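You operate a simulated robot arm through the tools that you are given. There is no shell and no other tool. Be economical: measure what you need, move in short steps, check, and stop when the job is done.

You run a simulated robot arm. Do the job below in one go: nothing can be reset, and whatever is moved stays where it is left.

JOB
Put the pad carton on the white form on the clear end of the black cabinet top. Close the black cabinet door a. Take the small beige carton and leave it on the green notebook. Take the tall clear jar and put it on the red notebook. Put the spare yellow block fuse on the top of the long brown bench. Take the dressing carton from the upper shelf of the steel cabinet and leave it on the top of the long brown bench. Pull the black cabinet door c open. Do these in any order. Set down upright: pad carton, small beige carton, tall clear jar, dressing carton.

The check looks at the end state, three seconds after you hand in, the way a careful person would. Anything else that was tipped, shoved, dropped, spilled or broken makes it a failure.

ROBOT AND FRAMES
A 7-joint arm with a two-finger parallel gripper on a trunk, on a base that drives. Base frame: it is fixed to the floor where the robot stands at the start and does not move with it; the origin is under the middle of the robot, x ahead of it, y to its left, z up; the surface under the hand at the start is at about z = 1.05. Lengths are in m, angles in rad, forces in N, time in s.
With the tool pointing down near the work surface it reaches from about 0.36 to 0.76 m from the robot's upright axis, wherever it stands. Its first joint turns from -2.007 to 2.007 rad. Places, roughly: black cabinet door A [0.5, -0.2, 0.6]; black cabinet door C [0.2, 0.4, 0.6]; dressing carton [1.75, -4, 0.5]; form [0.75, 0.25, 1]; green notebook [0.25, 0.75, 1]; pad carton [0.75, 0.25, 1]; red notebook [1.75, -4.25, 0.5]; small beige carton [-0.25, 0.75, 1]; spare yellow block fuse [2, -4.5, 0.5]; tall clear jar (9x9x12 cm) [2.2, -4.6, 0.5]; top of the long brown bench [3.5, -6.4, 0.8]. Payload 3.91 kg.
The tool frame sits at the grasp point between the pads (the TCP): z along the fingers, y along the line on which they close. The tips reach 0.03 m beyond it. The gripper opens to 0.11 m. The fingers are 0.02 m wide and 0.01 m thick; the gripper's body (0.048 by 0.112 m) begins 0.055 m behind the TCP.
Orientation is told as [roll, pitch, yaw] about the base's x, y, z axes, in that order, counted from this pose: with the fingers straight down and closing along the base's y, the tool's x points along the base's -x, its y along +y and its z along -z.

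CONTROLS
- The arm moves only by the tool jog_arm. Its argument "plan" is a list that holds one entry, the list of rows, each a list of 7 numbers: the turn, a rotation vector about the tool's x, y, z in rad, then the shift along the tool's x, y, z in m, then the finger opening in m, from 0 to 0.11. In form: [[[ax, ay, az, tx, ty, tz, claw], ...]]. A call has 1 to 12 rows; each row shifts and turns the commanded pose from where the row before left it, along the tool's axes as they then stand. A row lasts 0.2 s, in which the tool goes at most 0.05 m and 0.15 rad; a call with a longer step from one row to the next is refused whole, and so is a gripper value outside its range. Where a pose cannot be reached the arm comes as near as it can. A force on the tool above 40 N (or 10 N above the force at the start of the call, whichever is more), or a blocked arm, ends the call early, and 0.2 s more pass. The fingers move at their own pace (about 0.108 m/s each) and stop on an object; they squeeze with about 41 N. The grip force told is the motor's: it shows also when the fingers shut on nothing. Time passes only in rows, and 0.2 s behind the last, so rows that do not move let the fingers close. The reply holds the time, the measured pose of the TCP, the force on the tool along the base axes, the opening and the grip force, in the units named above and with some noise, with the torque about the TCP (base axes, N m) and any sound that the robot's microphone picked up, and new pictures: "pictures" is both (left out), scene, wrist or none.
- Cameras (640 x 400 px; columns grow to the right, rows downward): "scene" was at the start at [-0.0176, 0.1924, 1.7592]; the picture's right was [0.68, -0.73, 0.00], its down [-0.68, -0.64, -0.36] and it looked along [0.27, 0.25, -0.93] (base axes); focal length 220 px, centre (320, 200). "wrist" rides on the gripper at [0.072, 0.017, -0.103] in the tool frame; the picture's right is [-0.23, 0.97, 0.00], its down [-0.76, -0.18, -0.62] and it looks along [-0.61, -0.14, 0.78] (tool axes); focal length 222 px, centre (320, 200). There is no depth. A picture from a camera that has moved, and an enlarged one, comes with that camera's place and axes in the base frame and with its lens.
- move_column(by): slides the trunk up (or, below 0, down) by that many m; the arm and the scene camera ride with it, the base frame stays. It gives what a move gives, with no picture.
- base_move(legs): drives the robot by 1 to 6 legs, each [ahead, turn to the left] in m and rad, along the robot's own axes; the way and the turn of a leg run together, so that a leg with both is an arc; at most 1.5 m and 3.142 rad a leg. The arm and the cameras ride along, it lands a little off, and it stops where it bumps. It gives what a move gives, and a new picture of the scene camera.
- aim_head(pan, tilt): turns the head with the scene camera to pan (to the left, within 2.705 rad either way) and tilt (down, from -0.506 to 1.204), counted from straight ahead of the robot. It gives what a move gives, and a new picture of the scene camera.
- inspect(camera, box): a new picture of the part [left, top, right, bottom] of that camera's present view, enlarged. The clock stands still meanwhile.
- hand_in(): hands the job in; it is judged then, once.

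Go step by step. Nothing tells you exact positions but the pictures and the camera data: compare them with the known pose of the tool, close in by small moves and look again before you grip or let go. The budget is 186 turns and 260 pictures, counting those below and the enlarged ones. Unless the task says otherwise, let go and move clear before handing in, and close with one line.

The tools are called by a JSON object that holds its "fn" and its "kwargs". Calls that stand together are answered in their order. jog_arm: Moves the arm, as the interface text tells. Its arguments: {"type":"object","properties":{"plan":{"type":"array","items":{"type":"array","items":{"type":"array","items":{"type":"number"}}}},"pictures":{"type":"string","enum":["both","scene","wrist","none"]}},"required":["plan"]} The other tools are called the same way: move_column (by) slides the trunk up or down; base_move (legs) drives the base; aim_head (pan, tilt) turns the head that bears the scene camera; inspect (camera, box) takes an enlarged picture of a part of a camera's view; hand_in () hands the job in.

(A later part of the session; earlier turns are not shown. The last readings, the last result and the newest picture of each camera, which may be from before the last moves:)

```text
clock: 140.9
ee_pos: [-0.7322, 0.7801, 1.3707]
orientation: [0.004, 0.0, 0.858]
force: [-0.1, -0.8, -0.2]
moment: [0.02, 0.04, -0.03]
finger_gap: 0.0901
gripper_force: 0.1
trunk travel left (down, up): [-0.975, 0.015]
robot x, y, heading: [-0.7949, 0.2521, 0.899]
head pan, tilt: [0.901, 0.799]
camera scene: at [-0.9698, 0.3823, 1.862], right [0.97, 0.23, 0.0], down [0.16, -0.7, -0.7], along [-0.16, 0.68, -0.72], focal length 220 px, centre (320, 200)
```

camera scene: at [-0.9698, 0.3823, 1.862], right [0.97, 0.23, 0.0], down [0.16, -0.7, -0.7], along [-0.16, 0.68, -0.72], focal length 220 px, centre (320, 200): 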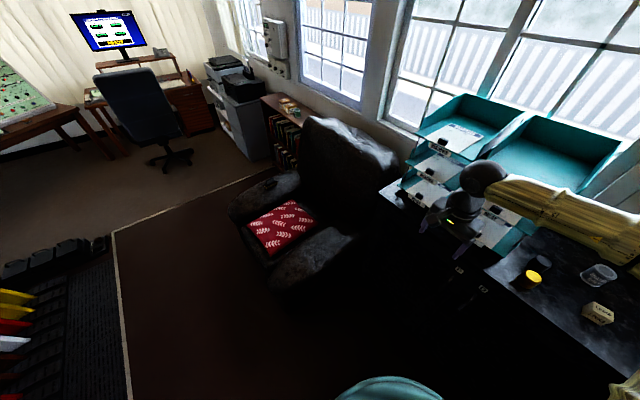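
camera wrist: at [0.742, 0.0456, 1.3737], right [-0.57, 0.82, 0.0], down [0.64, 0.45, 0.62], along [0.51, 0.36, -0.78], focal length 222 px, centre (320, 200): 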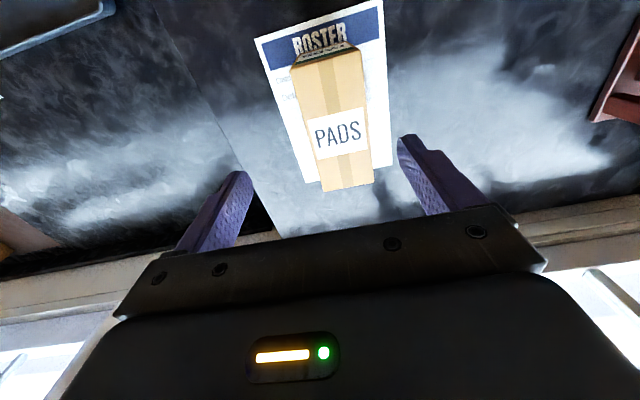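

{"fn": "jog_arm", "kwargs": {"plan": [[[0, 0, 0, 0, -0.048, 0, 0.08], [0, 0, 0, 0, -0.048, 0, 0.08], [0, 0, 0, 0, -0.048, 0, 0.08], [0, 0, 0, 0, -0.048, 0, 0.08], [0, 0, 0, 0, -0.048, 0, 0.08], [0, 0, 0, 0, -0.048, 0, 0.08], [0, 0, 0, 0, -0.048, 0, 0.08], [0, 0, 0, 0, -0.048, 0, 0.08], [0, 0, -0.1, 0, -0.048, 0, 0.08], [0, 0, -0.05, 0, 0, 0, 0.08]]], "pictures": "none"}}

{"fn": "base_move", "kwargs": {"legs": [[0.36, 0]]}}

{"fn": "inspect", "kwargs": {"camera": "wrist", "box": [0, 0, 640, 400]}}

{"fn": "aim_head", "kwargs": {"pan": 0.1, "tilt": 0.8}}

```text
clock: 143.1
ee_pos: [-0.4073, 0.5014, 1.3694]
orientation: [0.001, -0.001, 1.01]
force: [0.1, -0.3, 0.5]
moment: [-0.02, 0.01, -0.01]
finger_gap: 0.0801
gripper_force: 0.0
trunk travel left (down, up): [-0.975, 0.015]
robot x, y, heading: [-0.7939, 0.2539, 0.897]
head pan, tilt: [0.901, 0.799]
```

```text
clock: 145.8
ee_pos: [-0.1792, 0.7842, 1.3691]
orientation: [0.002, -0.001, 1.011]
force: [0.6, -0.2, 0.7]
moment: [-0.02, 0.0, -0.04]
finger_gap: 0.0801
gripper_force: 0.1
trunk travel left (down, up): [-0.975, 0.015]
robot x, y, heading: [-0.5727, 0.5354, 0.9]
head pan, tilt: [0.901, 0.799]
camera scene: at [-0.7428, 0.6671, 1.862], right [0.97, 0.23, 0.0], down [0.16, -0.7, -0.7], along [-0.16, 0.68, -0.72], focal length 220 px, centre (320, 200)
```

scene: 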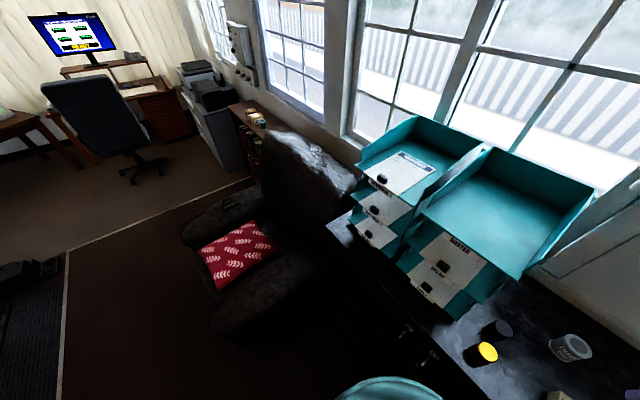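

```text
1.00 times, centred on (320, 200) of wrist (not enlarged: the box is as wide or as high as the picture)
camera zoom: at [-0.2338, 0.7323, 1.4732], right [-0.7, 0.71, 0.0], down [0.56, 0.55, 0.62], along [0.44, 0.44, -0.78], focal length 222 px, centre (320, 200)
```

zoom: 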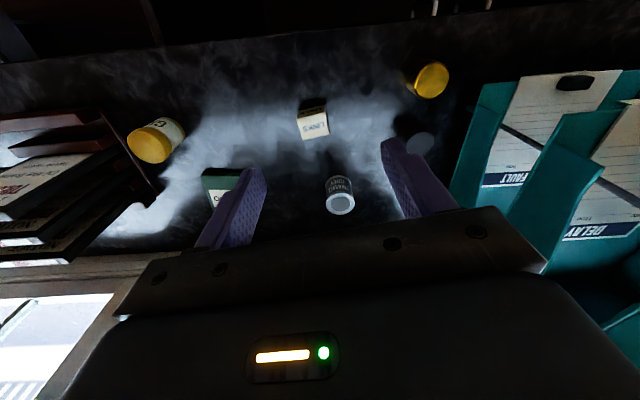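

```text
clock: 146.9
ee_pos: [-0.18, 0.7848, 1.369]
orientation: [0.003, -0.001, 1.01]
force: [-0.7, 0.8, 0.3]
moment: [-0.01, 0.0, 0.01]
finger_gap: 0.08
gripper_force: 0.1
trunk travel left (down, up): [-0.975, 0.015]
robot x, y, heading: [-0.5698, 0.541, 0.896]
head pan, tilt: [0.099, 0.799]
camera scene: at [-0.6815, 0.6556, 1.862], right [0.84, -0.54, 0.0], down [-0.39, -0.6, -0.7], along [0.38, 0.59, -0.72], focal length 220 px, centre (320, 200)
```

scene: 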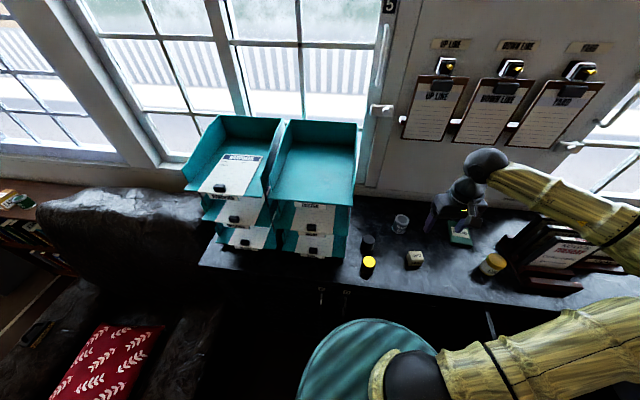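

{"fn": "jog_arm", "kwargs": {"plan": [[[0, 0, 0, -0.03, -0.0115, 0, 0.08], [0, 0, 0, -0.03, -0.0115, 0, 0.08], [0, 0, 0, 0, 0, 0.05, 0.08], [0, 0, 0, 0, 0, 0.05, 0.08], [0, 0, 0, 0, 0, 0.05, 0.08], [0, 0, 0, 0, 0, 0.03, 0.08]]], "pictures": "both"}}

{"fn": "inspect", "kwargs": {"camera": "scene", "box": [360, 180, 500, 300]}}

```text
clock: 148.3
ee_pos: [-0.1297, 0.824, 1.189]
orientation: [0.004, 0.0, 1.011]
force: [-0.4, 0.6, 0.5]
moment: [0.0, 0.0, -0.01]
finger_gap: 0.0798
gripper_force: 0.1
trunk travel left (down, up): [-0.975, 0.015]
robot x, y, heading: [-0.5689, 0.5392, 0.895]
head pan, tilt: [0.099, 0.799]
camera scene: at [-0.6812, 0.6561, 1.862], right [0.84, -0.54, 0.0], down [-0.39, -0.6, -0.7], along [0.38, 0.59, -0.72], focal length 220 px, centre (320, 200)
camera wrist: at [-0.1838, 0.7715, 1.2927], right [-0.7, 0.71, 0.0], down [0.56, 0.55, 0.62], along [0.44, 0.44, -0.78], focal length 222 px, centre (320, 200)
```

scene: 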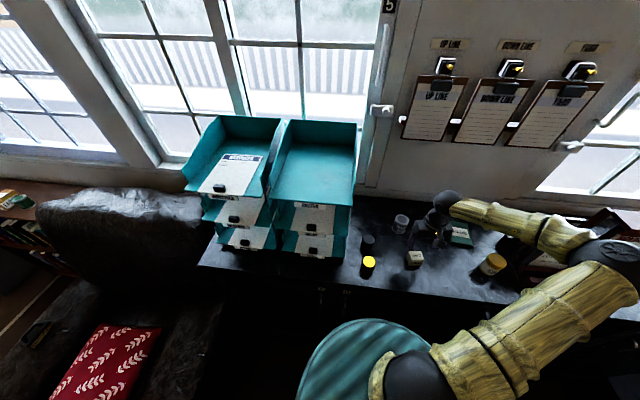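
wrist: 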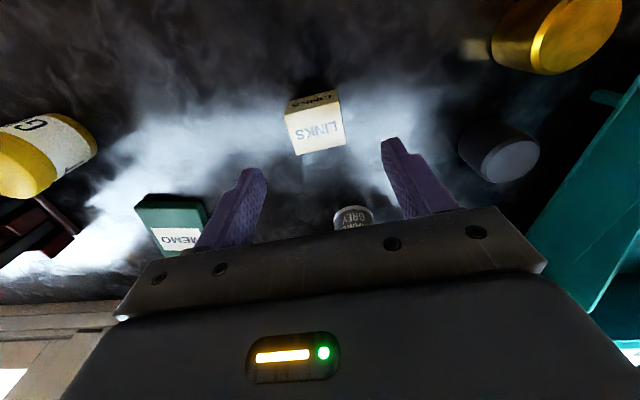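

```text
3.33 times, centred on (430, 240) of scene
camera zoom: at [-0.6812, 0.6561, 1.862], right [0.84, -0.54, 0.0], down [-0.39, -0.6, -0.7], along [0.38, 0.59, -0.72], focal length 734 px, centre (-47, 67)
```

zoom: 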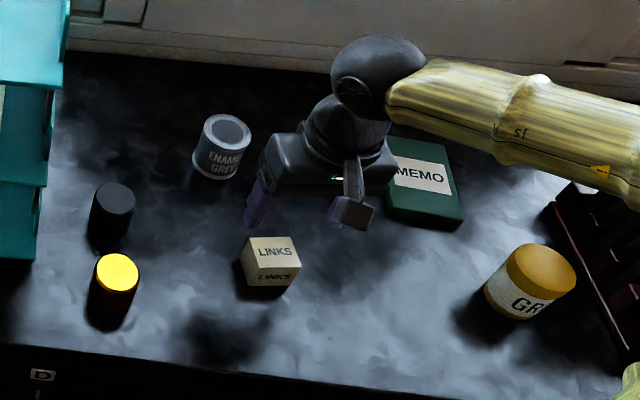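

{"fn": "jog_arm", "kwargs": {"plan": [[[0, 0, 0, 0, 0, 0.04, 0.08], [0, 0, 0, 0, 0, 0.04, 0.08], [0, 0, 0, 0, 0, 0.018, 0.08], [0, 0, 0, 0, 0, 0, 0.02], [0, 0, 0, 0, 0, 0, 0.02], [0, 0, 0, 0, 0, 0, 0.02]]], "pictures": "wrist"}}

```text
clock: 149.7
ee_pos: [-0.1289, 0.8244, 1.0919]
orientation: [0.002, -0.001, 1.01]
force: [-0.7, -0.2, -0.5]
moment: [0.0, -0.01, 0.0]
finger_gap: 0.0492
gripper_force: 41.3
trunk travel left (down, up): [-0.975, 0.015]
robot x, y, heading: [-0.5692, 0.5374, 0.9]
head pan, tilt: [0.099, 0.799]
camera wrist: at [-0.1833, 0.7713, 1.1949], right [-0.7, 0.71, 0.0], down [0.56, 0.55, 0.62], along [0.44, 0.44, -0.78], focal length 222 px, centre (320, 200)
```

wrist: 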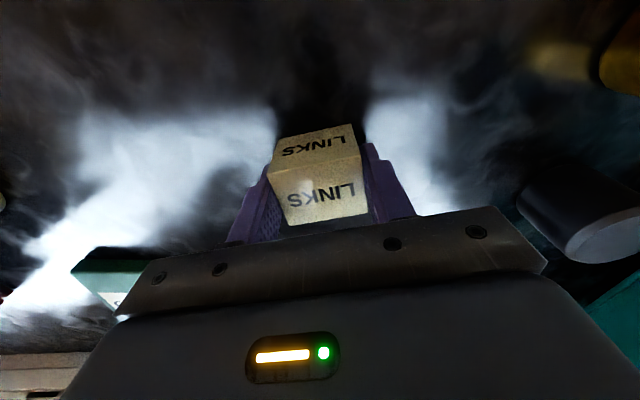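

{"fn": "jog_arm", "kwargs": {"plan": [[[0, 0, 0, 0, 0, -0.045, 0.02], [0, 0, 0, 0, 0, -0.045, 0.02], [0, 0, 0, 0, 0, -0.04, 0.02], [0, 0, 0, -0.0194, -0.0403, 0, 0.02], [0, 0, 0, -0.0194, -0.0403, 0, 0.02], [0, 0, 0, -0.0194, -0.0403, 0, 0.02], [0, 0, 0, -0.0194, -0.0403, 0, 0.02], [0, 0, 0, -0.0194, -0.0403, 0, 0.02], [0, 0, 0, -0.0194, -0.0403, 0, 0.02]]], "pictures": "both"}}

{"fn": "inspect", "kwargs": {"camera": "scene", "box": [400, 160, 560, 300]}}

```text
clock: 151.7
ee_pos: [0.0161, 0.8076, 1.2199]
orientation: [0.002, -0.001, 1.008]
force: [0.0, 0.3, -0.9]
moment: [0.02, 0.0, -0.01]
finger_gap: 0.0496
gripper_force: 41.3
out of reach, approached as far as the arm can: row 7, 8, 9
trunk travel left (down, up): [-0.975, 0.015]
robot x, y, heading: [-0.5713, 0.5388, 0.897]
head pan, tilt: [0.099, 0.799]
camera scene: at [-0.681, 0.6557, 1.8619], right [0.84, -0.54, 0.0], down [-0.39, -0.6, -0.7], along [0.38, 0.59, -0.72], focal length 220 px, centre (320, 200)
camera wrist: at [-0.0386, 0.7551, 1.3239], right [-0.7, 0.71, 0.0], down [0.56, 0.55, 0.62], along [0.44, 0.44, -0.78], focal length 222 px, centre (320, 200)
```

scene: 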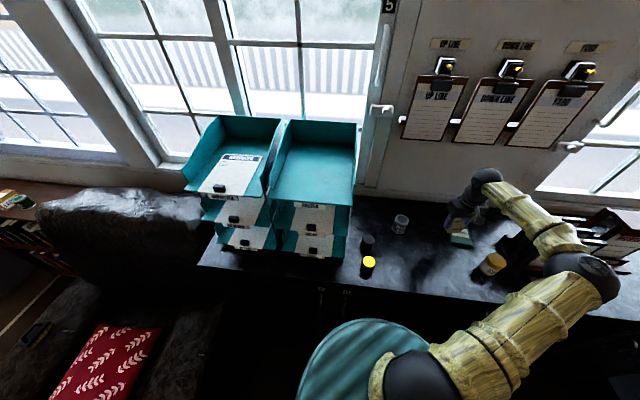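
wrist: 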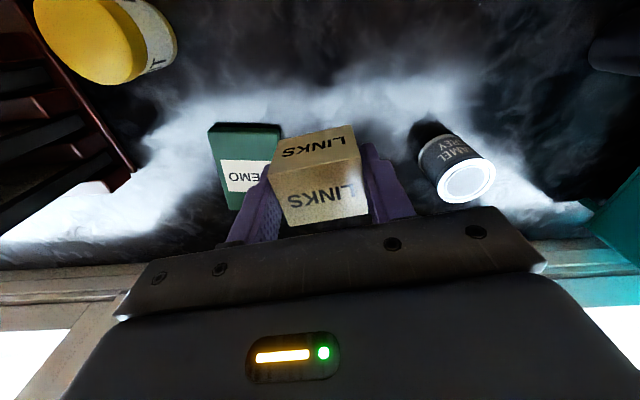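

```text
2.86 times, centred on (480, 230) of scene
camera zoom: at [-0.681, 0.6557, 1.8619], right [0.84, -0.54, 0.0], down [-0.39, -0.6, -0.7], along [0.38, 0.59, -0.72], focal length 629 px, centre (-137, 114)
```

zoom: 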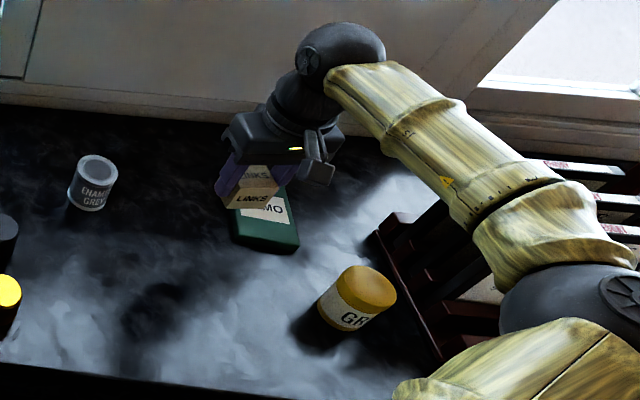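

The carton is held but the notebook is out of reach in this arm posture. I'll retract a bit, turn the base right toward it and step closer.

{"fn": "jog_arm", "kwargs": {"plan": [[[0, 0, 0, 0.04, 0.026, 0, 0.02], [0, 0, 0, 0.04, 0.026, 0, 0.02], [0, 0, 0, 0.04, 0.026, 0, 0.02], [0, 0, 0, 0.04, 0.026, 0, 0.02]]], "pictures": "none"}}

{"fn": "base_move", "kwargs": {"legs": [[0, -0.5], [0.06, 0]]}}

{"fn": "inspect", "kwargs": {"camera": "wrist", "box": [0, 0, 640, 400]}}

```text
clock: 152.7
ee_pos: [-0.1587, 0.7251, 1.2183]
orientation: [0.002, -0.002, 1.01]
force: [-0.3, -0.4, -0.6]
moment: [0.05, -0.01, -0.04]
finger_gap: 0.0492
gripper_force: 41.1
trunk travel left (down, up): [-0.975, 0.015]
robot x, y, heading: [-0.5695, 0.5384, 0.898]
head pan, tilt: [0.099, 0.799]
```

```text
clock: 155.7
ee_pos: [-0.0603, 0.53, 1.2187]
orientation: [0.003, 0.001, 0.509]
force: [-0.1, 1.3, -0.8]
moment: [-0.02, 0.06, -0.02]
finger_gap: 0.0494
gripper_force: 40.7
trunk travel left (down, up): [-0.975, 0.015]
robot x, y, heading: [-0.5114, 0.5614, 0.399]
head pan, tilt: [0.099, 0.799]
camera scene: at [-0.5544, 0.72, 1.8619], right [0.48, -0.88, 0.0], down [-0.63, -0.34, -0.7], along [0.61, 0.33, -0.72], focal length 220 px, centre (320, 200)
```

scene: 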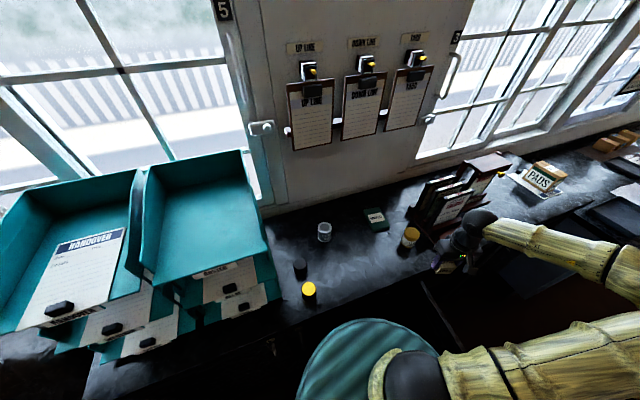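

```text
1.00 times, centred on (320, 200) of wrist (not enlarged: the box is as wide or as high as the picture)
camera zoom: at [-0.1335, 0.5098, 1.3214], right [-0.28, 0.96, 0.0], down [0.75, 0.22, 0.62], along [0.6, 0.18, -0.78], focal length 222 px, centre (320, 200)
```

zoom: 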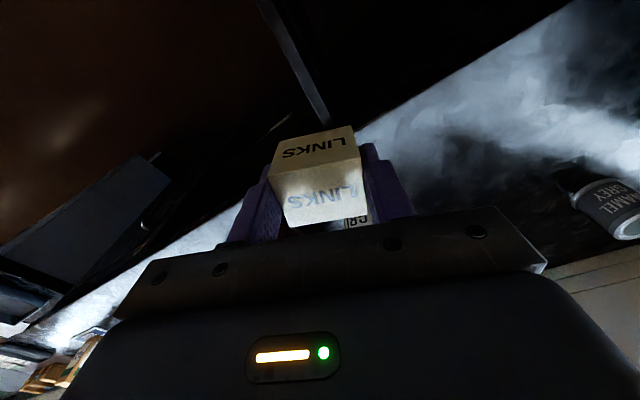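

{"fn": "jog_arm", "kwargs": {"plan": [[[0, 0, 0, -0.0292, 0.0352, 0, 0.02], [0, 0, 0, -0.0292, 0.0352, 0, 0.02], [0, 0, 0, -0.0292, 0.0352, 0, 0.02], [0, 0, 0, -0.0292, 0.0352, 0, 0.02], [0, 0, 0, -0.0292, 0.0352, 0, 0.02], [0, 0, 0, -0.0292, 0.0352, 0, 0.02], [0, 0, 0, -0.0413, -0.025, 0, 0.02], [0, 0, 0, -0.0413, -0.025, 0, 0.02], [0, 0, 0, -0.0413, -0.025, 0, 0.02]]], "pictures": "both"}}

{"fn": "inspect", "kwargs": {"camera": "scene", "box": [300, 160, 460, 280]}}

```text
clock: 157.7
ee_pos: [0.1341, 0.7939, 1.2198]
orientation: [0.004, 0.002, 0.514]
force: [-0.7, 0.0, -0.1]
moment: [-0.01, 0.02, -0.02]
finger_gap: 0.0492
gripper_force: 41.6
trunk travel left (down, up): [-0.975, 0.015]
robot x, y, heading: [-0.5116, 0.5602, 0.399]
head pan, tilt: [0.099, 0.799]
camera scene: at [-0.5543, 0.7191, 1.862], right [0.48, -0.88, 0.0], down [-0.63, -0.34, -0.7], along [0.61, 0.33, -0.72], focal length 220 px, centre (320, 200)
camera wrist: at [0.0617, 0.7733, 1.3236], right [-0.28, 0.96, 0.0], down [0.75, 0.22, 0.62], along [0.6, 0.18, -0.78], focal length 222 px, centre (320, 200)
```

scene: 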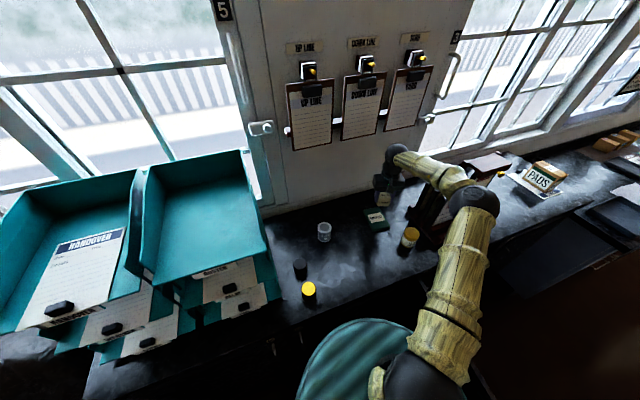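
wrist: 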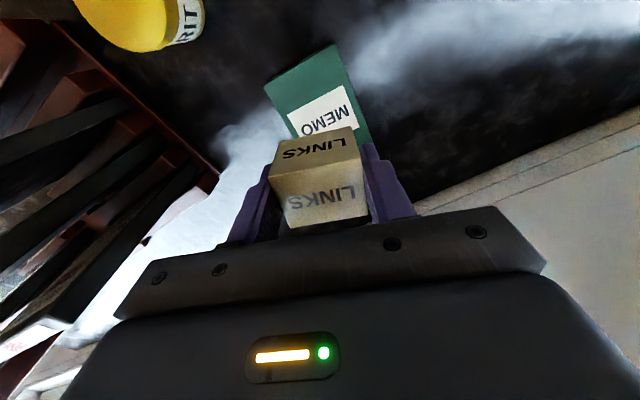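

```text
3.33 times, centred on (380, 220) of scene
camera zoom: at [-0.5543, 0.7191, 1.862], right [0.48, -0.88, 0.0], down [-0.63, -0.34, -0.7], along [0.61, 0.33, -0.72], focal length 734 px, centre (120, 133)
```

zoom: 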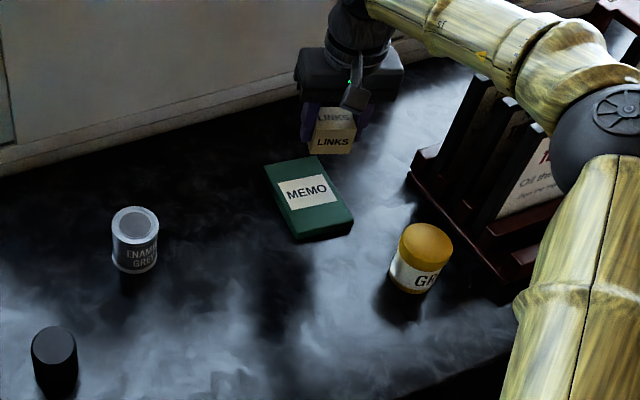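

{"fn": "jog_arm", "kwargs": {"plan": [[[0, 0, 0, 0, 0.004, 0.04, 0.02], [0, 0, 0, 0, 0, 0.035, 0.02], [0, 0, 0, 0, 0, 0.018, 0.02], [0, 0, 0, 0, 0, 0.005, 0.02], [0, 0, 0, 0, 0, 0, 0.02]]], "pictures": "scene"}}

{"fn": "inspect", "kwargs": {"camera": "scene", "box": [340, 180, 420, 250]}}

```text
clock: 158.9
ee_pos: [0.1294, 0.7992, 1.1217]
orientation: [0.003, 0.001, 0.511]
force: [-0.9, 0.9, -0.8]
moment: [0.02, 0.02, 0.0]
finger_gap: 0.0495
gripper_force: 41.1
trunk travel left (down, up): [-0.975, 0.015]
robot x, y, heading: [-0.5145, 0.5592, 0.405]
head pan, tilt: [0.099, 0.799]
camera scene: at [-0.5564, 0.7192, 1.8619], right [0.48, -0.88, 0.0], down [-0.63, -0.34, -0.7], along [0.61, 0.33, -0.72], focal length 220 px, centre (320, 200)
```

scene: 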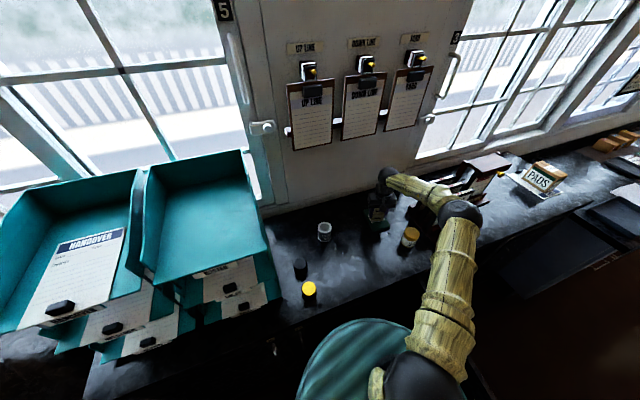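

```text
5.71 times, centred on (380, 215) of scene
camera zoom: at [-0.5564, 0.7192, 1.8619], right [0.48, -0.88, 0.0], down [-0.63, -0.34, -0.7], along [0.61, 0.33, -0.72], focal length 1259 px, centre (-23, 114)
```

zoom: 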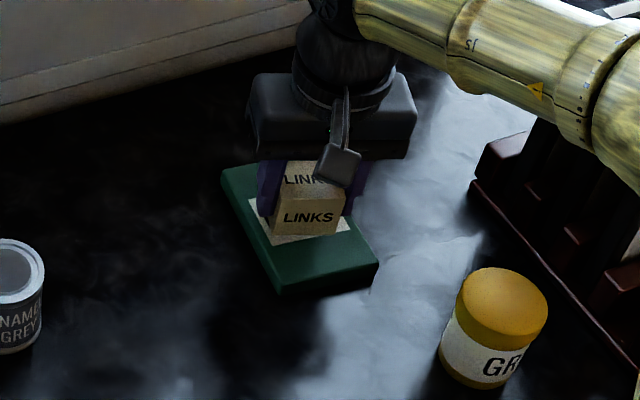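

{"fn": "jog_arm", "kwargs": {"plan": [[[0, 0, 0, 0, 0, 0.003, 0.02], [0, 0, 0, 0, 0, 0.003, 0.02], [0, 0, 0, 0, 0, 0.0, 0.02]]], "pictures": "none"}}

```text
clock: 159.7
ee_pos: [0.1294, 0.7986, 1.1154]
orientation: [0.002, 0.0, 0.512]
force: [1.1, 0.0, -0.2]
moment: [0.02, 0.02, -0.01]
finger_gap: 0.0494
gripper_force: 40.8
trunk travel left (down, up): [-0.975, 0.015]
robot x, y, heading: [-0.5134, 0.5602, 0.401]
head pan, tilt: [0.099, 0.799]
```

{"fn": "jog_arm", "kwargs": {"plan": [[[0, 0, 0, 0, 0, 0.003, 0.02], [0, 0, 0, 0, 0, 0.0, 0.02]]], "pictures": "none"}}

{"fn": "jog_arm", "kwargs": {"plan": [[[0, 0, 0, 0, 0, 0.003, 0.02], [0, 0, 0, 0, 0, 0.0, 0.02]]], "pictures": "none"}}

```text
clock: 160.3
ee_pos: [0.1288, 0.8002, 1.1121]
orientation: [0.001, 0.0, 0.511]
force: [-0.3, 0.3, -0.4]
moment: [0.01, 0.01, 0.0]
finger_gap: 0.0493
gripper_force: 40.9
trunk travel left (down, up): [-0.975, 0.015]
robot x, y, heading: [-0.5144, 0.5582, 0.399]
head pan, tilt: [0.099, 0.799]
```

```text
clock: 160.9
ee_pos: [0.1298, 0.7993, 1.1087]
orientation: [0.002, 0.0, 0.511]
force: [0.2, 0.1, 1.8]
moment: [-0.04, 0.03, 0.0]
finger_gap: 0.0493
gripper_force: 40.9
trunk travel left (down, up): [-0.975, 0.015]
robot x, y, heading: [-0.5151, 0.5616, 0.404]
head pan, tilt: [0.099, 0.799]
```

Contact reached; releasing and lifting clear.

{"fn": "jog_arm", "kwargs": {"plan": [[[0, 0, 0, 0, 0, 0, 0.075], [0, 0, 0, 0, 0, 0, 0.075], [0, 0, 0, 0, 0, -0.03, 0.075], [0, 0, 0, 0, 0, -0.05, 0.075], [0, 0, 0, 0, 0, -0.05, 0.075]]], "pictures": "wrist"}}

{"fn": "inspect", "kwargs": {"camera": "scene", "box": [340, 180, 420, 250]}}

```text
clock: 162.1
ee_pos: [0.1293, 0.7999, 1.2386]
orientation: [0.001, -0.001, 0.513]
force: [-0.2, -0.3, 0.6]
moment: [-0.02, -0.02, 0.02]
finger_gap: 0.0752
gripper_force: 0.1
trunk travel left (down, up): [-0.975, 0.015]
robot x, y, heading: [-0.5143, 0.5592, 0.398]
head pan, tilt: [0.099, 0.799]
camera wrist: at [0.0566, 0.7796, 1.3418], right [-0.28, 0.96, 0.0], down [0.75, 0.22, 0.62], along [0.6, 0.18, -0.78], focal length 222 px, centre (320, 200)
```

wrist: 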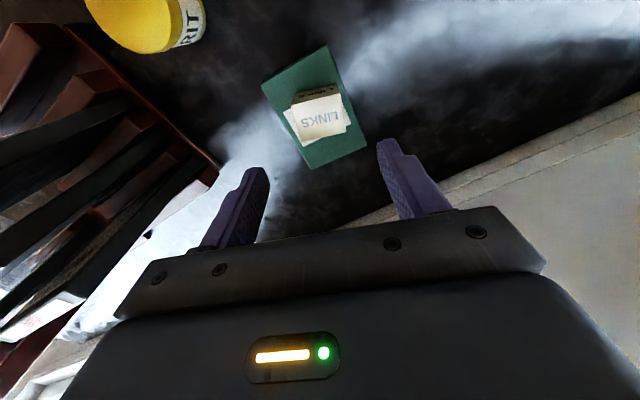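

```text
5.71 times, centred on (380, 215) of scene
camera zoom: at [-0.5578, 0.7189, 1.8619], right [0.48, -0.88, 0.0], down [-0.63, -0.34, -0.7], along [0.61, 0.33, -0.72], focal length 1259 px, centre (-23, 114)
```

zoom: 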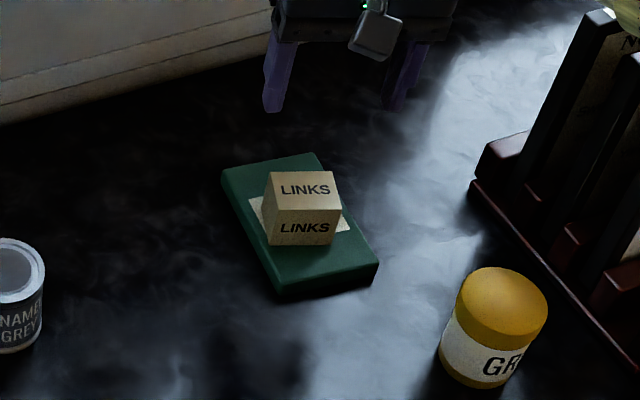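

LINKS stands on the MEMO notebook. Now I retract, and drive down the corridor toward the steel cabinet.

{"fn": "jog_arm", "kwargs": {"plan": [[[0, 0, 0, 0, 0, -0.045, 0.075], [0, 0, 0, 0, 0, -0.045, 0.075], [0, 0, 0, 0.044, 0.006, 0, 0.075], [0, 0, 0, 0.044, 0.006, 0, 0.075], [0, 0, 0, 0.044, 0.006, 0, 0.075], [0, 0, 0, 0.044, 0.006, 0, 0.075], [0, 0, 0, 0.044, 0.006, 0, 0.075], [0, 0, 0, 0.044, 0.006, 0, 0.075]]], "pictures": "none"}}

{"fn": "base_move", "kwargs": {"legs": [[0, 0.47], [-0.62, 0], [0, -1.57]]}}

{"fn": "aim_head", "kwargs": {"pan": 0.0, "tilt": 0.4}}

```text
clock: 163.9
ee_pos: [-0.122, 0.6985, 1.3279]
orientation: [0.0, -0.002, 0.511]
force: [0.1, 0.6, 1.1]
moment: [0.02, -0.02, -0.02]
finger_gap: 0.0748
gripper_force: 0.2
trunk travel left (down, up): [-0.975, 0.015]
robot x, y, heading: [-0.5146, 0.5625, 0.399]
head pan, tilt: [0.099, 0.799]
```

```text
clock: 175.4
ee_pos: [-0.6124, -0.2091, 1.3284]
orientation: [0.002, 0.0, -0.578]
force: [0.8, -0.6, -0.1]
moment: [-0.02, 0.02, 0.02]
finger_gap: 0.0749
gripper_force: 0.0
trunk travel left (down, up): [-0.975, 0.015]
robot x, y, heading: [-0.917, 0.0783, -0.688]
head pan, tilt: [0.099, 0.799]
camera scene: at [-0.7976, 0.1905, 1.862], right [-0.56, -0.83, 0.0], down [-0.6, 0.4, -0.7], along [0.58, -0.39, -0.72], focal length 220 px, centre (320, 200)
```

scene: 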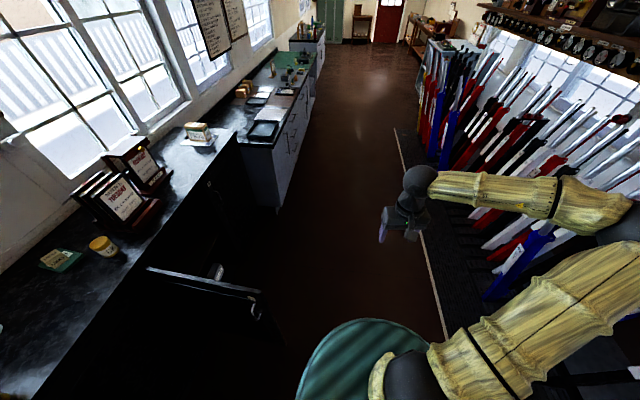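

```text
clock: 176.2
ee_pos: [-0.6121, -0.2095, 1.3289]
orientation: [0.002, 0.0, -0.579]
force: [0.2, 0.6, -0.8]
moment: [0.01, 0.02, -0.02]
finger_gap: 0.075
gripper_force: 0.1
trunk travel left (down, up): [-0.975, 0.015]
robot x, y, heading: [-0.9171, 0.0761, -0.695]
head pan, tilt: [0.0, 0.4]
camera scene: at [-0.793, 0.1764, 1.897], right [-0.64, -0.77, 0.0], down [-0.3, 0.25, -0.92], along [0.71, -0.59, -0.39], focal length 220 px, centre (320, 200)
```

scene: 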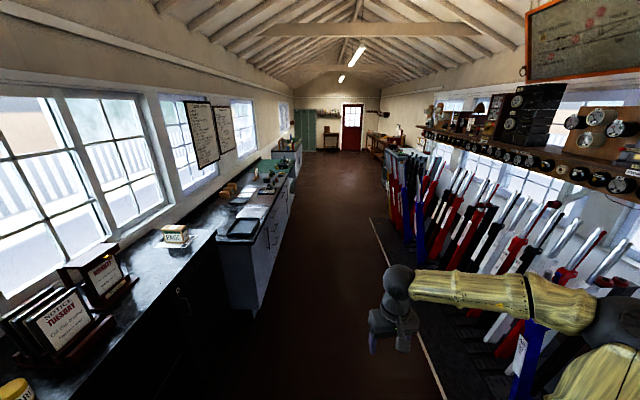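

{"fn": "base_move", "kwargs": {"legs": [[1.5, 0], [1.5, 0]]}}

{"fn": "aim_head", "kwargs": {"pan": -0.7, "tilt": 0.5}}

```text
clock: 193.0
ee_pos: [1.6504, -2.1069, 1.3271]
orientation: [0.002, 0.0, -0.582]
force: [0.4, 1.0, -0.1]
moment: [-0.01, -0.01, 0.01]
finger_gap: 0.0749
gripper_force: 0.0
trunk travel left (down, up): [-0.975, 0.015]
robot x, y, heading: [1.3467, -1.8158, -0.694]
head pan, tilt: [0.0, 0.4]
camera scene: at [1.4721, -1.7204, 1.897], right [-0.64, -0.77, 0.0], down [-0.3, 0.25, -0.92], along [0.71, -0.59, -0.39], focal length 220 px, centre (320, 200)
```

scene: 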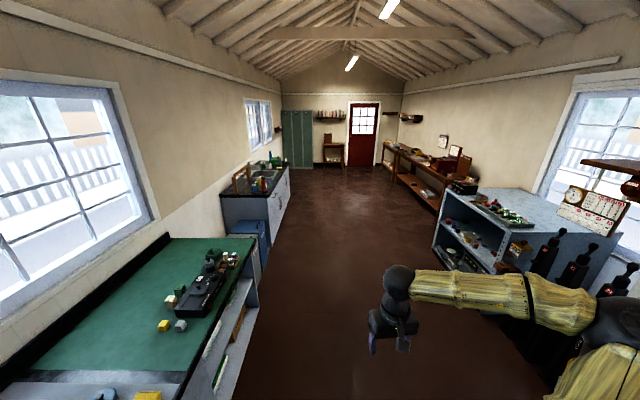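

```text
clock: 194.1
ee_pos: [1.6502, -2.1061, 1.3291]
orientation: [0.001, 0.0, -0.582]
force: [0.1, 0.3, 0.5]
moment: [0.01, 0.0, -0.04]
finger_gap: 0.0751
gripper_force: 0.0
trunk travel left (down, up): [-0.975, 0.015]
robot x, y, heading: [1.3476, -1.8185, -0.695]
head pan, tilt: [-0.7, 0.499]
camera scene: at [1.4168, -1.7505, 1.8879], right [-0.98, -0.18, 0.0], down [-0.08, 0.47, -0.88], along [0.15, -0.86, -0.48], focal length 220 px, centre (320, 200)
```

scene: 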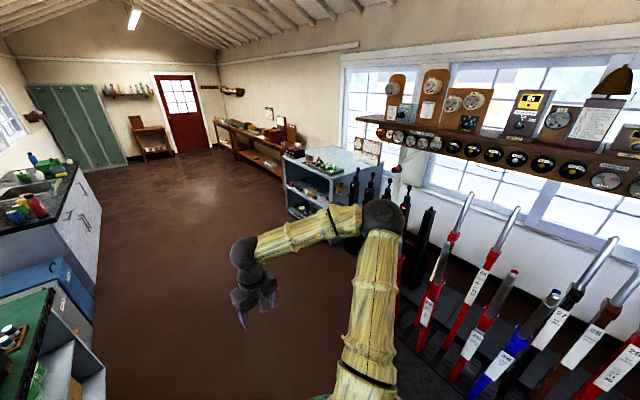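

{"fn": "base_move", "kwargs": {"legs": [[1.5, 0], [0.5, 0], [0, -1.57]]}}

{"fn": "aim_head", "kwargs": {"pan": 0.3, "tilt": 0.6}}

```text
clock: 211.3
ee_pos: [2.6074, -3.3905, 1.328]
orientation: [0.001, 0.002, -2.138]
force: [0.9, -0.4, -0.1]
moment: [-0.01, 0.01, -0.03]
finger_gap: 0.0749
gripper_force: 0.0
trunk travel left (down, up): [-0.975, 0.015]
robot x, y, heading: [2.8915, -3.0811, -2.246]
head pan, tilt: [-0.7, 0.499]
camera scene: at [2.9596, -3.1477, 1.8879], right [-0.19, 0.98, 0.0], down [0.47, 0.09, -0.88], along [-0.86, -0.17, -0.48], focal length 220 px, centre (320, 200)
```

scene: 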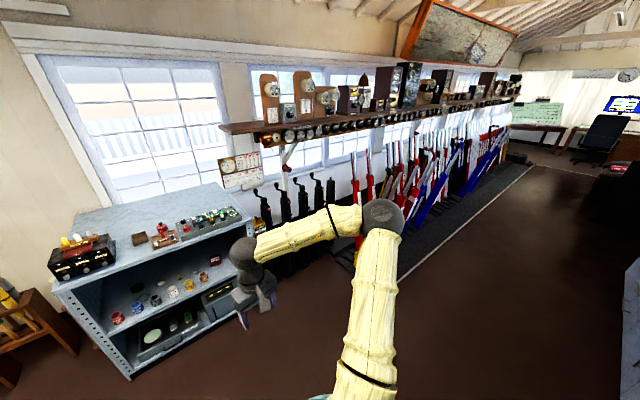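

```text
clock: 212.6
ee_pos: [2.6074, -3.3888, 1.3278]
orientation: [0.001, -0.001, -2.137]
force: [0.0, 0.0, 0.0]
moment: [0.0, -0.03, -0.03]
finger_gap: 0.0747
gripper_force: 0.1
trunk travel left (down, up): [-0.975, 0.015]
robot x, y, heading: [2.8926, -3.0845, -2.251]
head pan, tilt: [0.3, 0.6]
camera scene: at [3.0161, -3.2125, 1.8788], right [-0.93, 0.37, 0.0], down [0.21, 0.52, -0.83], along [-0.31, -0.77, -0.56], focal length 220 px, centre (320, 200)
```

scene: 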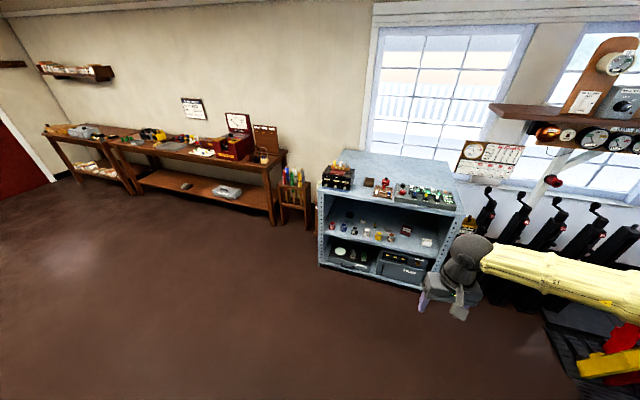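

{"fn": "inspect", "kwargs": {"camera": "scene", "box": [300, 140, 480, 300]}}

{"fn": "inspect", "kwargs": {"camera": "scene", "box": [20, 80, 320, 240]}}

```text
2.50 times, centred on (390, 220) of scene
camera zoom: at [3.0161, -3.2125, 1.8788], right [-0.93, 0.37, 0.0], down [0.21, 0.52, -0.83], along [-0.31, -0.77, -0.56], focal length 551 px, centre (145, 150)
```

zoom: 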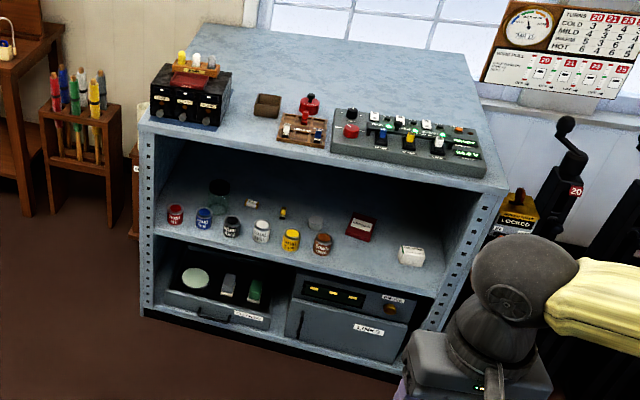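

```text
2.13 times, centred on (170, 160) of scene
camera zoom: at [3.0161, -3.2125, 1.8788], right [-0.93, 0.37, 0.0], down [0.21, 0.52, -0.83], along [-0.31, -0.77, -0.56], focal length 470 px, centre (640, 285)
```

zoom: 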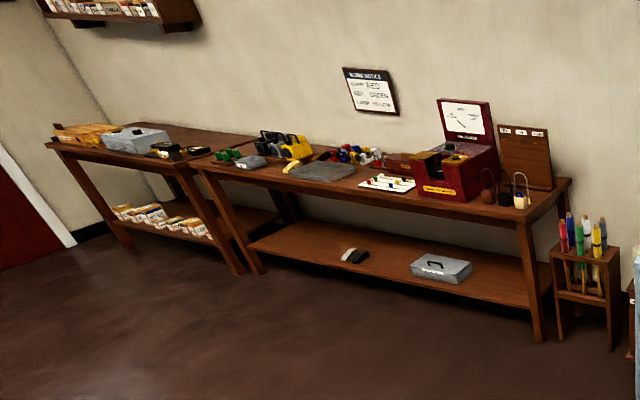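

The steel cabinet holds jars, a red notebook, small fuse and white carton on its upper shelf. I'll move closer and lower the trunk for a better view.

{"fn": "base_move", "kwargs": {"legs": [[0.5, 0]]}}

{"fn": "move_column", "kwargs": {"by": -0.4}}

{"fn": "aim_head", "kwargs": {"pan": 0.3, "tilt": 0.7}}

{"fn": "inspect", "kwargs": {"camera": "wrist", "box": [0, 0, 640, 400]}}

```text
clock: 215.9
ee_pos: [2.3001, -3.7717, 1.3281]
orientation: [0.001, 0.001, -2.138]
force: [0.6, -0.3, -0.6]
moment: [0.06, 0.0, 0.03]
finger_gap: 0.075
gripper_force: 0.1
trunk travel left (down, up): [-0.975, 0.015]
robot x, y, heading: [2.585, -3.4616, -2.246]
head pan, tilt: [0.3, 0.6]
camera scene: at [2.7081, -3.5947, 1.8788], right [-0.93, 0.37, 0.0], down [0.21, 0.53, -0.82], along [-0.3, -0.77, -0.57], focal length 220 px, centre (320, 200)
```

scene: 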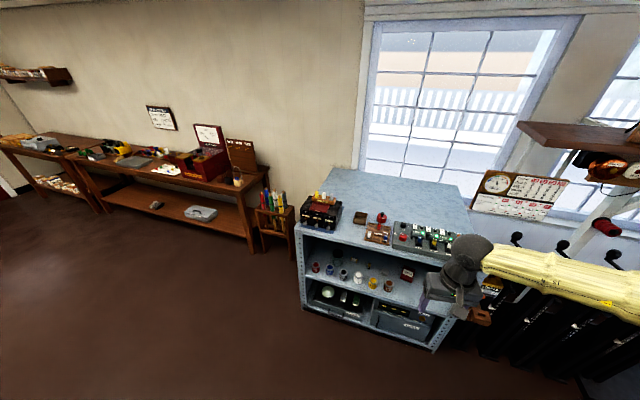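

```text
clock: 219.7
ee_pos: [2.3012, -3.7716, 0.9289]
orientation: [0.003, 0.002, -2.138]
force: [0.0, 0.1, 0.3]
moment: [0.0, -0.03, 0.0]
finger_gap: 0.0752
gripper_force: 0.1
trunk travel left (down, up): [-0.575, 0.415]
robot x, y, heading: [2.5856, -3.4638, -2.251]
head pan, tilt: [0.3, 0.6]
```

```text
clock: 220.4
ee_pos: [2.2998, -3.7716, 0.929]
orientation: [0.002, -0.001, -2.14]
force: [0.2, -0.1, -0.3]
moment: [0.01, 0.02, -0.04]
finger_gap: 0.0752
gripper_force: 0.1
trunk travel left (down, up): [-0.575, 0.415]
robot x, y, heading: [2.5831, -3.4618, -2.246]
head pan, tilt: [0.3, 0.7]
camera scene: at [2.7098, -3.5909, 1.4702], right [-0.93, 0.37, 0.0], down [0.24, 0.6, -0.77], along [-0.28, -0.71, -0.64], focal length 220 px, centre (320, 200)
```

scene: 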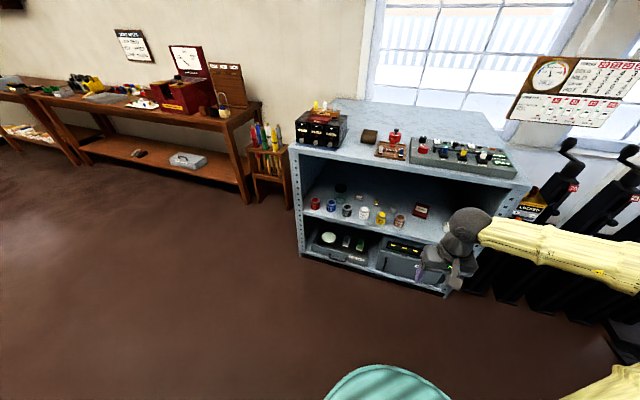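

```text
1.00 times, centred on (320, 200) of wrist (not enlarged: the box is as wide or as high as the picture)
camera zoom: at [2.3515, -3.7198, 1.032], right [0.7, -0.71, 0.0], down [-0.56, -0.55, 0.62], along [-0.44, -0.44, -0.78], focal length 222 px, centre (320, 200)
```

zoom: 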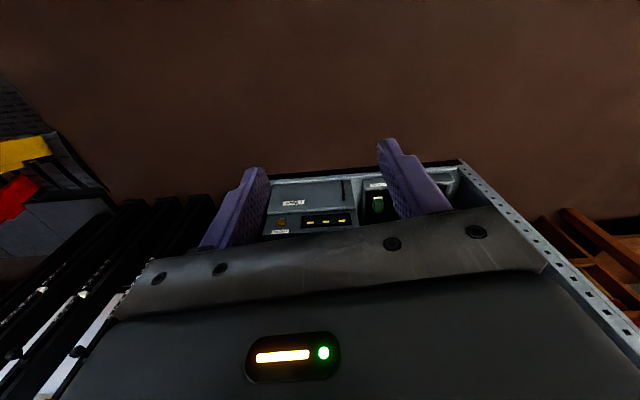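

The tool should point into the shelf with its camera on top, so I'll first roll the hand half a turn about its axis.

{"fn": "jog_arm", "kwargs": {"plan": [[[0, 0, 0.145, 0, 0, 0, 0.08], [0, 0, 0.145, 0, 0, 0, 0.08], [0, 0, 0.145, 0, 0, 0, 0.08], [0, 0, 0.145, 0, 0, 0, 0.08], [0, 0, 0.145, 0, 0, 0, 0.08], [0, 0, 0.145, 0, 0, 0, 0.08], [0, 0, 0.145, 0, 0, 0, 0.08], [0, 0, 0.145, 0, 0, 0, 0.08], [0, 0, 0.145, 0, 0, 0, 0.08], [0, 0, 0.145, 0, 0, 0, 0.08], [0, 0, 0.145, 0, 0, 0, 0.08], [0, 0, 0.145, 0, 0, 0, 0.08]]], "pictures": "none"}}

{"fn": "jog_arm", "kwargs": {"plan": [[[0, 0, 0.145, 0, 0, 0, 0.08], [0, 0, 0.145, 0, 0, 0, 0.08], [0, 0, 0.145, 0, 0, 0, 0.08], [0, 0, 0.145, 0, 0, 0, 0.08], [0, 0, 0.145, 0, 0, 0, 0.08], [0, 0, 0.145, 0, 0, 0, 0.08], [0, 0, 0.145, 0, 0, 0, 0.08], [0, 0, 0.145, 0, 0, 0, 0.08], [0, 0, 0.145, 0, 0, 0, 0.08], [0, 0, 0.145, 0, 0, 0, 0.08], [0, 0, 0.08, 0, 0, 0, 0.08]]], "pictures": "scene"}}

```text
clock: 223.0
ee_pos: [2.2993, -3.7717, 0.928]
orientation: [0.0, 0.004, 2.403]
force: [-0.5, -0.3, -0.3]
moment: [-0.02, 0.03, 0.0]
finger_gap: 0.0799
gripper_force: 0.1
trunk travel left (down, up): [-0.575, 0.415]
robot x, y, heading: [2.5816, -3.4632, -2.251]
head pan, tilt: [0.3, 0.7]
```

```text
clock: 225.4
ee_pos: [2.3009, -3.7712, 0.9289]
orientation: [0.0, 0.0, 0.873]
force: [0.2, -0.1, 0.0]
moment: [-0.02, -0.04, -0.03]
finger_gap: 0.0799
gripper_force: 0.1
trunk travel left (down, up): [-0.575, 0.415]
robot x, y, heading: [2.5852, -3.4655, -2.248]
head pan, tilt: [0.3, 0.7]
camera scene: at [2.71, -3.5909, 1.4702], right [-0.93, 0.37, 0.0], down [0.24, 0.6, -0.76], along [-0.28, -0.71, -0.64], focal length 220 px, centre (320, 200)
```

scene: 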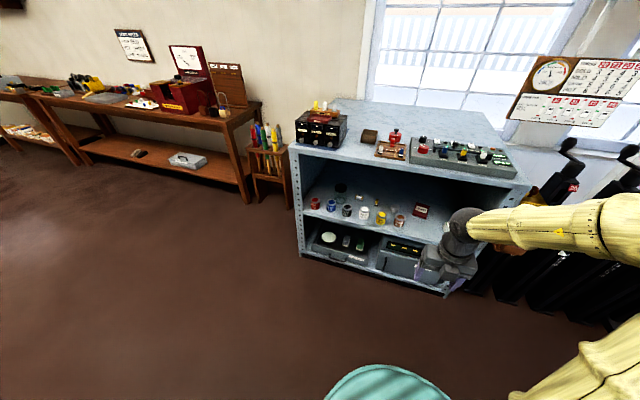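

{"fn": "jog_arm", "kwargs": {"plan": [[[0, 0.14, 0, 0, 0, 0, 0.08], [0, 0.14, 0, 0, 0, 0, 0.08], [0, 0.14, 0, 0, 0, 0, 0.08], [0, 0.14, 0, 0, 0, 0, 0.08], [0, 0.14, 0, 0, 0, 0, 0.08], [0, 0.14, 0, 0, 0, 0, 0.08], [0, 0.14, 0, 0, 0, 0, 0.08], [0, 0.14, 0, 0, 0, 0, 0.08], [0, 0.14, 0, 0, 0, 0, 0.08]]], "pictures": "both"}}

```text
clock: 227.4
ee_pos: [2.2325, -3.8428, 0.9495]
orientation: [-0.029, 1.074, 0.856]
force: [0.2, 0.2, 0.3]
moment: [0.0, -0.05, 0.03]
finger_gap: 0.08
gripper_force: 0.0
out of reach, approached as far as the arm can: row 4, 5, 6, 7, 8, 9
trunk travel left (down, up): [-0.575, 0.415]
robot x, y, heading: [2.5844, -3.4631, -2.249]
head pan, tilt: [0.3, 0.7]
camera scene: at [2.7095, -3.5911, 1.4702], right [-0.93, 0.37, 0.0], down [0.24, 0.6, -0.76], along [-0.28, -0.71, -0.64], focal length 220 px, centre (320, 200)
camera wrist: at [2.2525, -3.7874, 1.0618], right [-0.68, 0.7, -0.21], down [0.72, 0.59, -0.37], along [-0.14, -0.41, -0.9], focal length 222 px, centre (320, 200)
```

scene: 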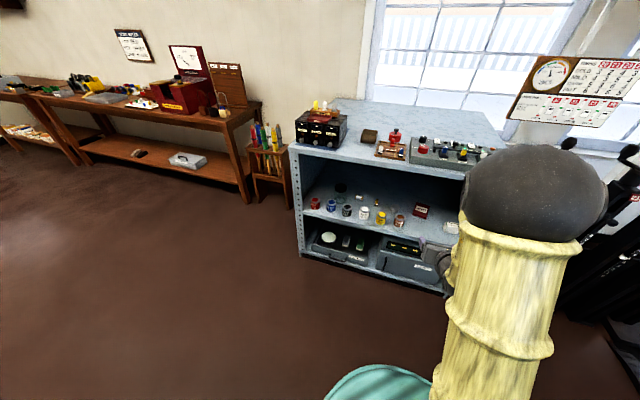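
wrist: 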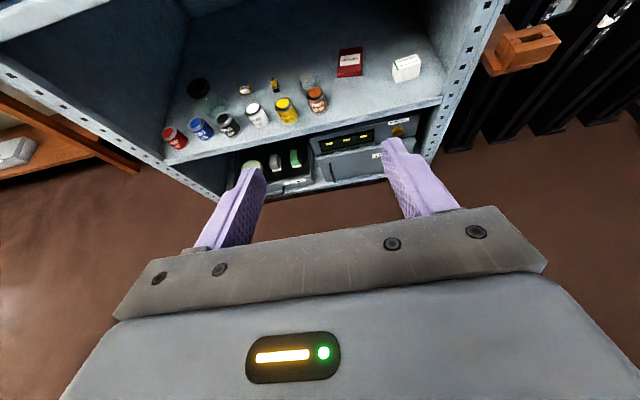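

{"fn": "inspect", "kwargs": {"camera": "wrist", "box": [140, 20, 460, 200]}}

{"fn": "inspect", "kwargs": {"camera": "scene", "box": [290, 130, 470, 270]}}

```text
2.00 times, centred on (300, 110) of wrist
camera zoom: at [2.2525, -3.7874, 1.0618], right [-0.68, 0.7, -0.21], down [0.72, 0.59, -0.37], along [-0.14, -0.41, -0.9], focal length 444 px, centre (360, 380)
```

zoom: 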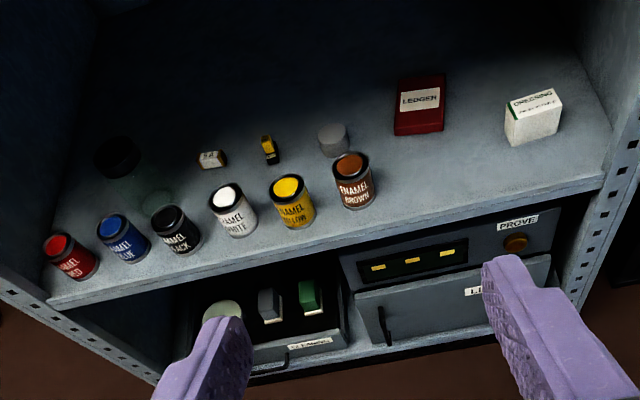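

```text
2.86 times, centred on (380, 200) of scene
camera zoom: at [2.7095, -3.5911, 1.4702], right [-0.93, 0.37, 0.0], down [0.24, 0.6, -0.76], along [-0.28, -0.71, -0.64], focal length 629 px, centre (149, 200)
```

zoom: 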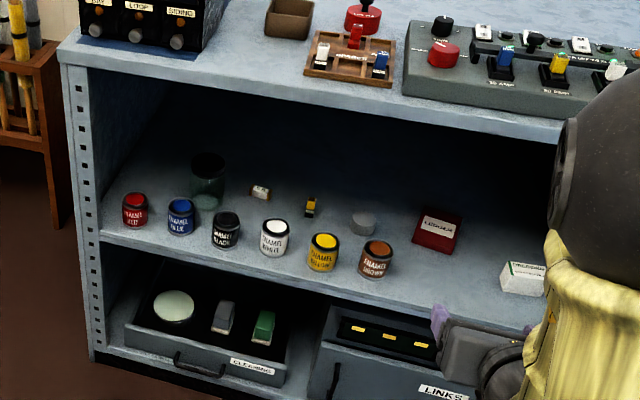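

The wrist view is good: dressing carton at about (1.69, -4.12), red LEDGER notebook (1.71, -4.33), yellow fuse (1.94, -4.50), clear jar (2.155, -4.60), shelf z≈0.50. I'll go for the dressing carton first.

{"fn": "jog_arm", "kwargs": {"plan": [[[0, 0, 0, 0, 0.048, 0, 0.1], [0, 0, 0, 0, 0.048, 0, 0.1], [0, 0, 0, 0, 0.048, 0, 0.1], [0, 0, 0, 0, 0.048, 0, 0.1], [0, 0, 0, 0, 0.048, 0, 0.1]]], "pictures": "none"}}

{"fn": "move_column", "kwargs": {"by": -0.35}}

{"fn": "base_move", "kwargs": {"legs": [[0.35, 0]]}}

{"fn": "inspect", "kwargs": {"camera": "wrist", "box": [0, 0, 640, 400]}}

```text
clock: 228.6
ee_pos: [2.0472, -3.689, 0.9441]
orientation: [-0.031, 1.073, 0.853]
force: [0.4, 0.1, 0.6]
moment: [0.01, 0.03, 0.0]
finger_gap: 0.1001
gripper_force: 0.0
trunk travel left (down, up): [-0.575, 0.415]
robot x, y, heading: [2.5846, -3.4652, -2.249]
head pan, tilt: [0.3, 0.7]
```

```text
clock: 232.0
ee_pos: [2.0475, -3.6882, 0.5946]
orientation: [-0.032, 1.072, 0.854]
force: [-0.1, 0.1, -0.2]
moment: [-0.05, -0.02, 0.03]
finger_gap: 0.1
gripper_force: 0.0
trunk travel left (down, up): [-0.225, 0.765]
robot x, y, heading: [2.5828, -3.4648, -2.25]
head pan, tilt: [0.3, 0.7]
```

```text
clock: 234.6
ee_pos: [1.8272, -3.9644, 0.5963]
orientation: [-0.031, 1.073, 0.854]
force: [0.1, -0.6, -0.2]
moment: [0.03, 0.0, 0.04]
finger_gap: 0.1
gripper_force: 0.1
trunk travel left (down, up): [-0.225, 0.765]
robot x, y, heading: [2.3622, -3.7368, -2.246]
head pan, tilt: [0.3, 0.7]
camera scene: at [2.4889, -3.8651, 1.1202], right [-0.93, 0.37, 0.0], down [0.24, 0.6, -0.76], along [-0.28, -0.71, -0.64], focal length 220 px, centre (320, 200)
```

scene: 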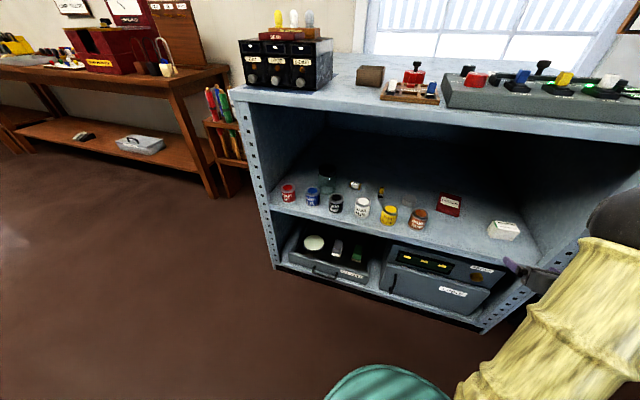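

```text
1.00 times, centred on (320, 200) of wrist (not enlarged: the box is as wide or as high as the picture)
camera zoom: at [1.8471, -3.9086, 0.708], right [-0.68, 0.7, -0.21], down [0.72, 0.59, -0.37], along [-0.13, -0.41, -0.9], focal length 222 px, centre (320, 200)
```

zoom: 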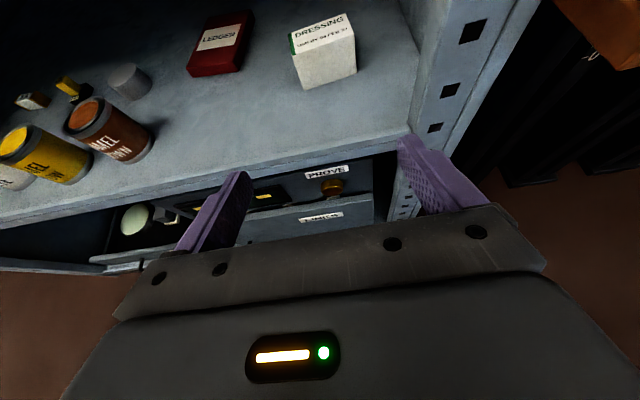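

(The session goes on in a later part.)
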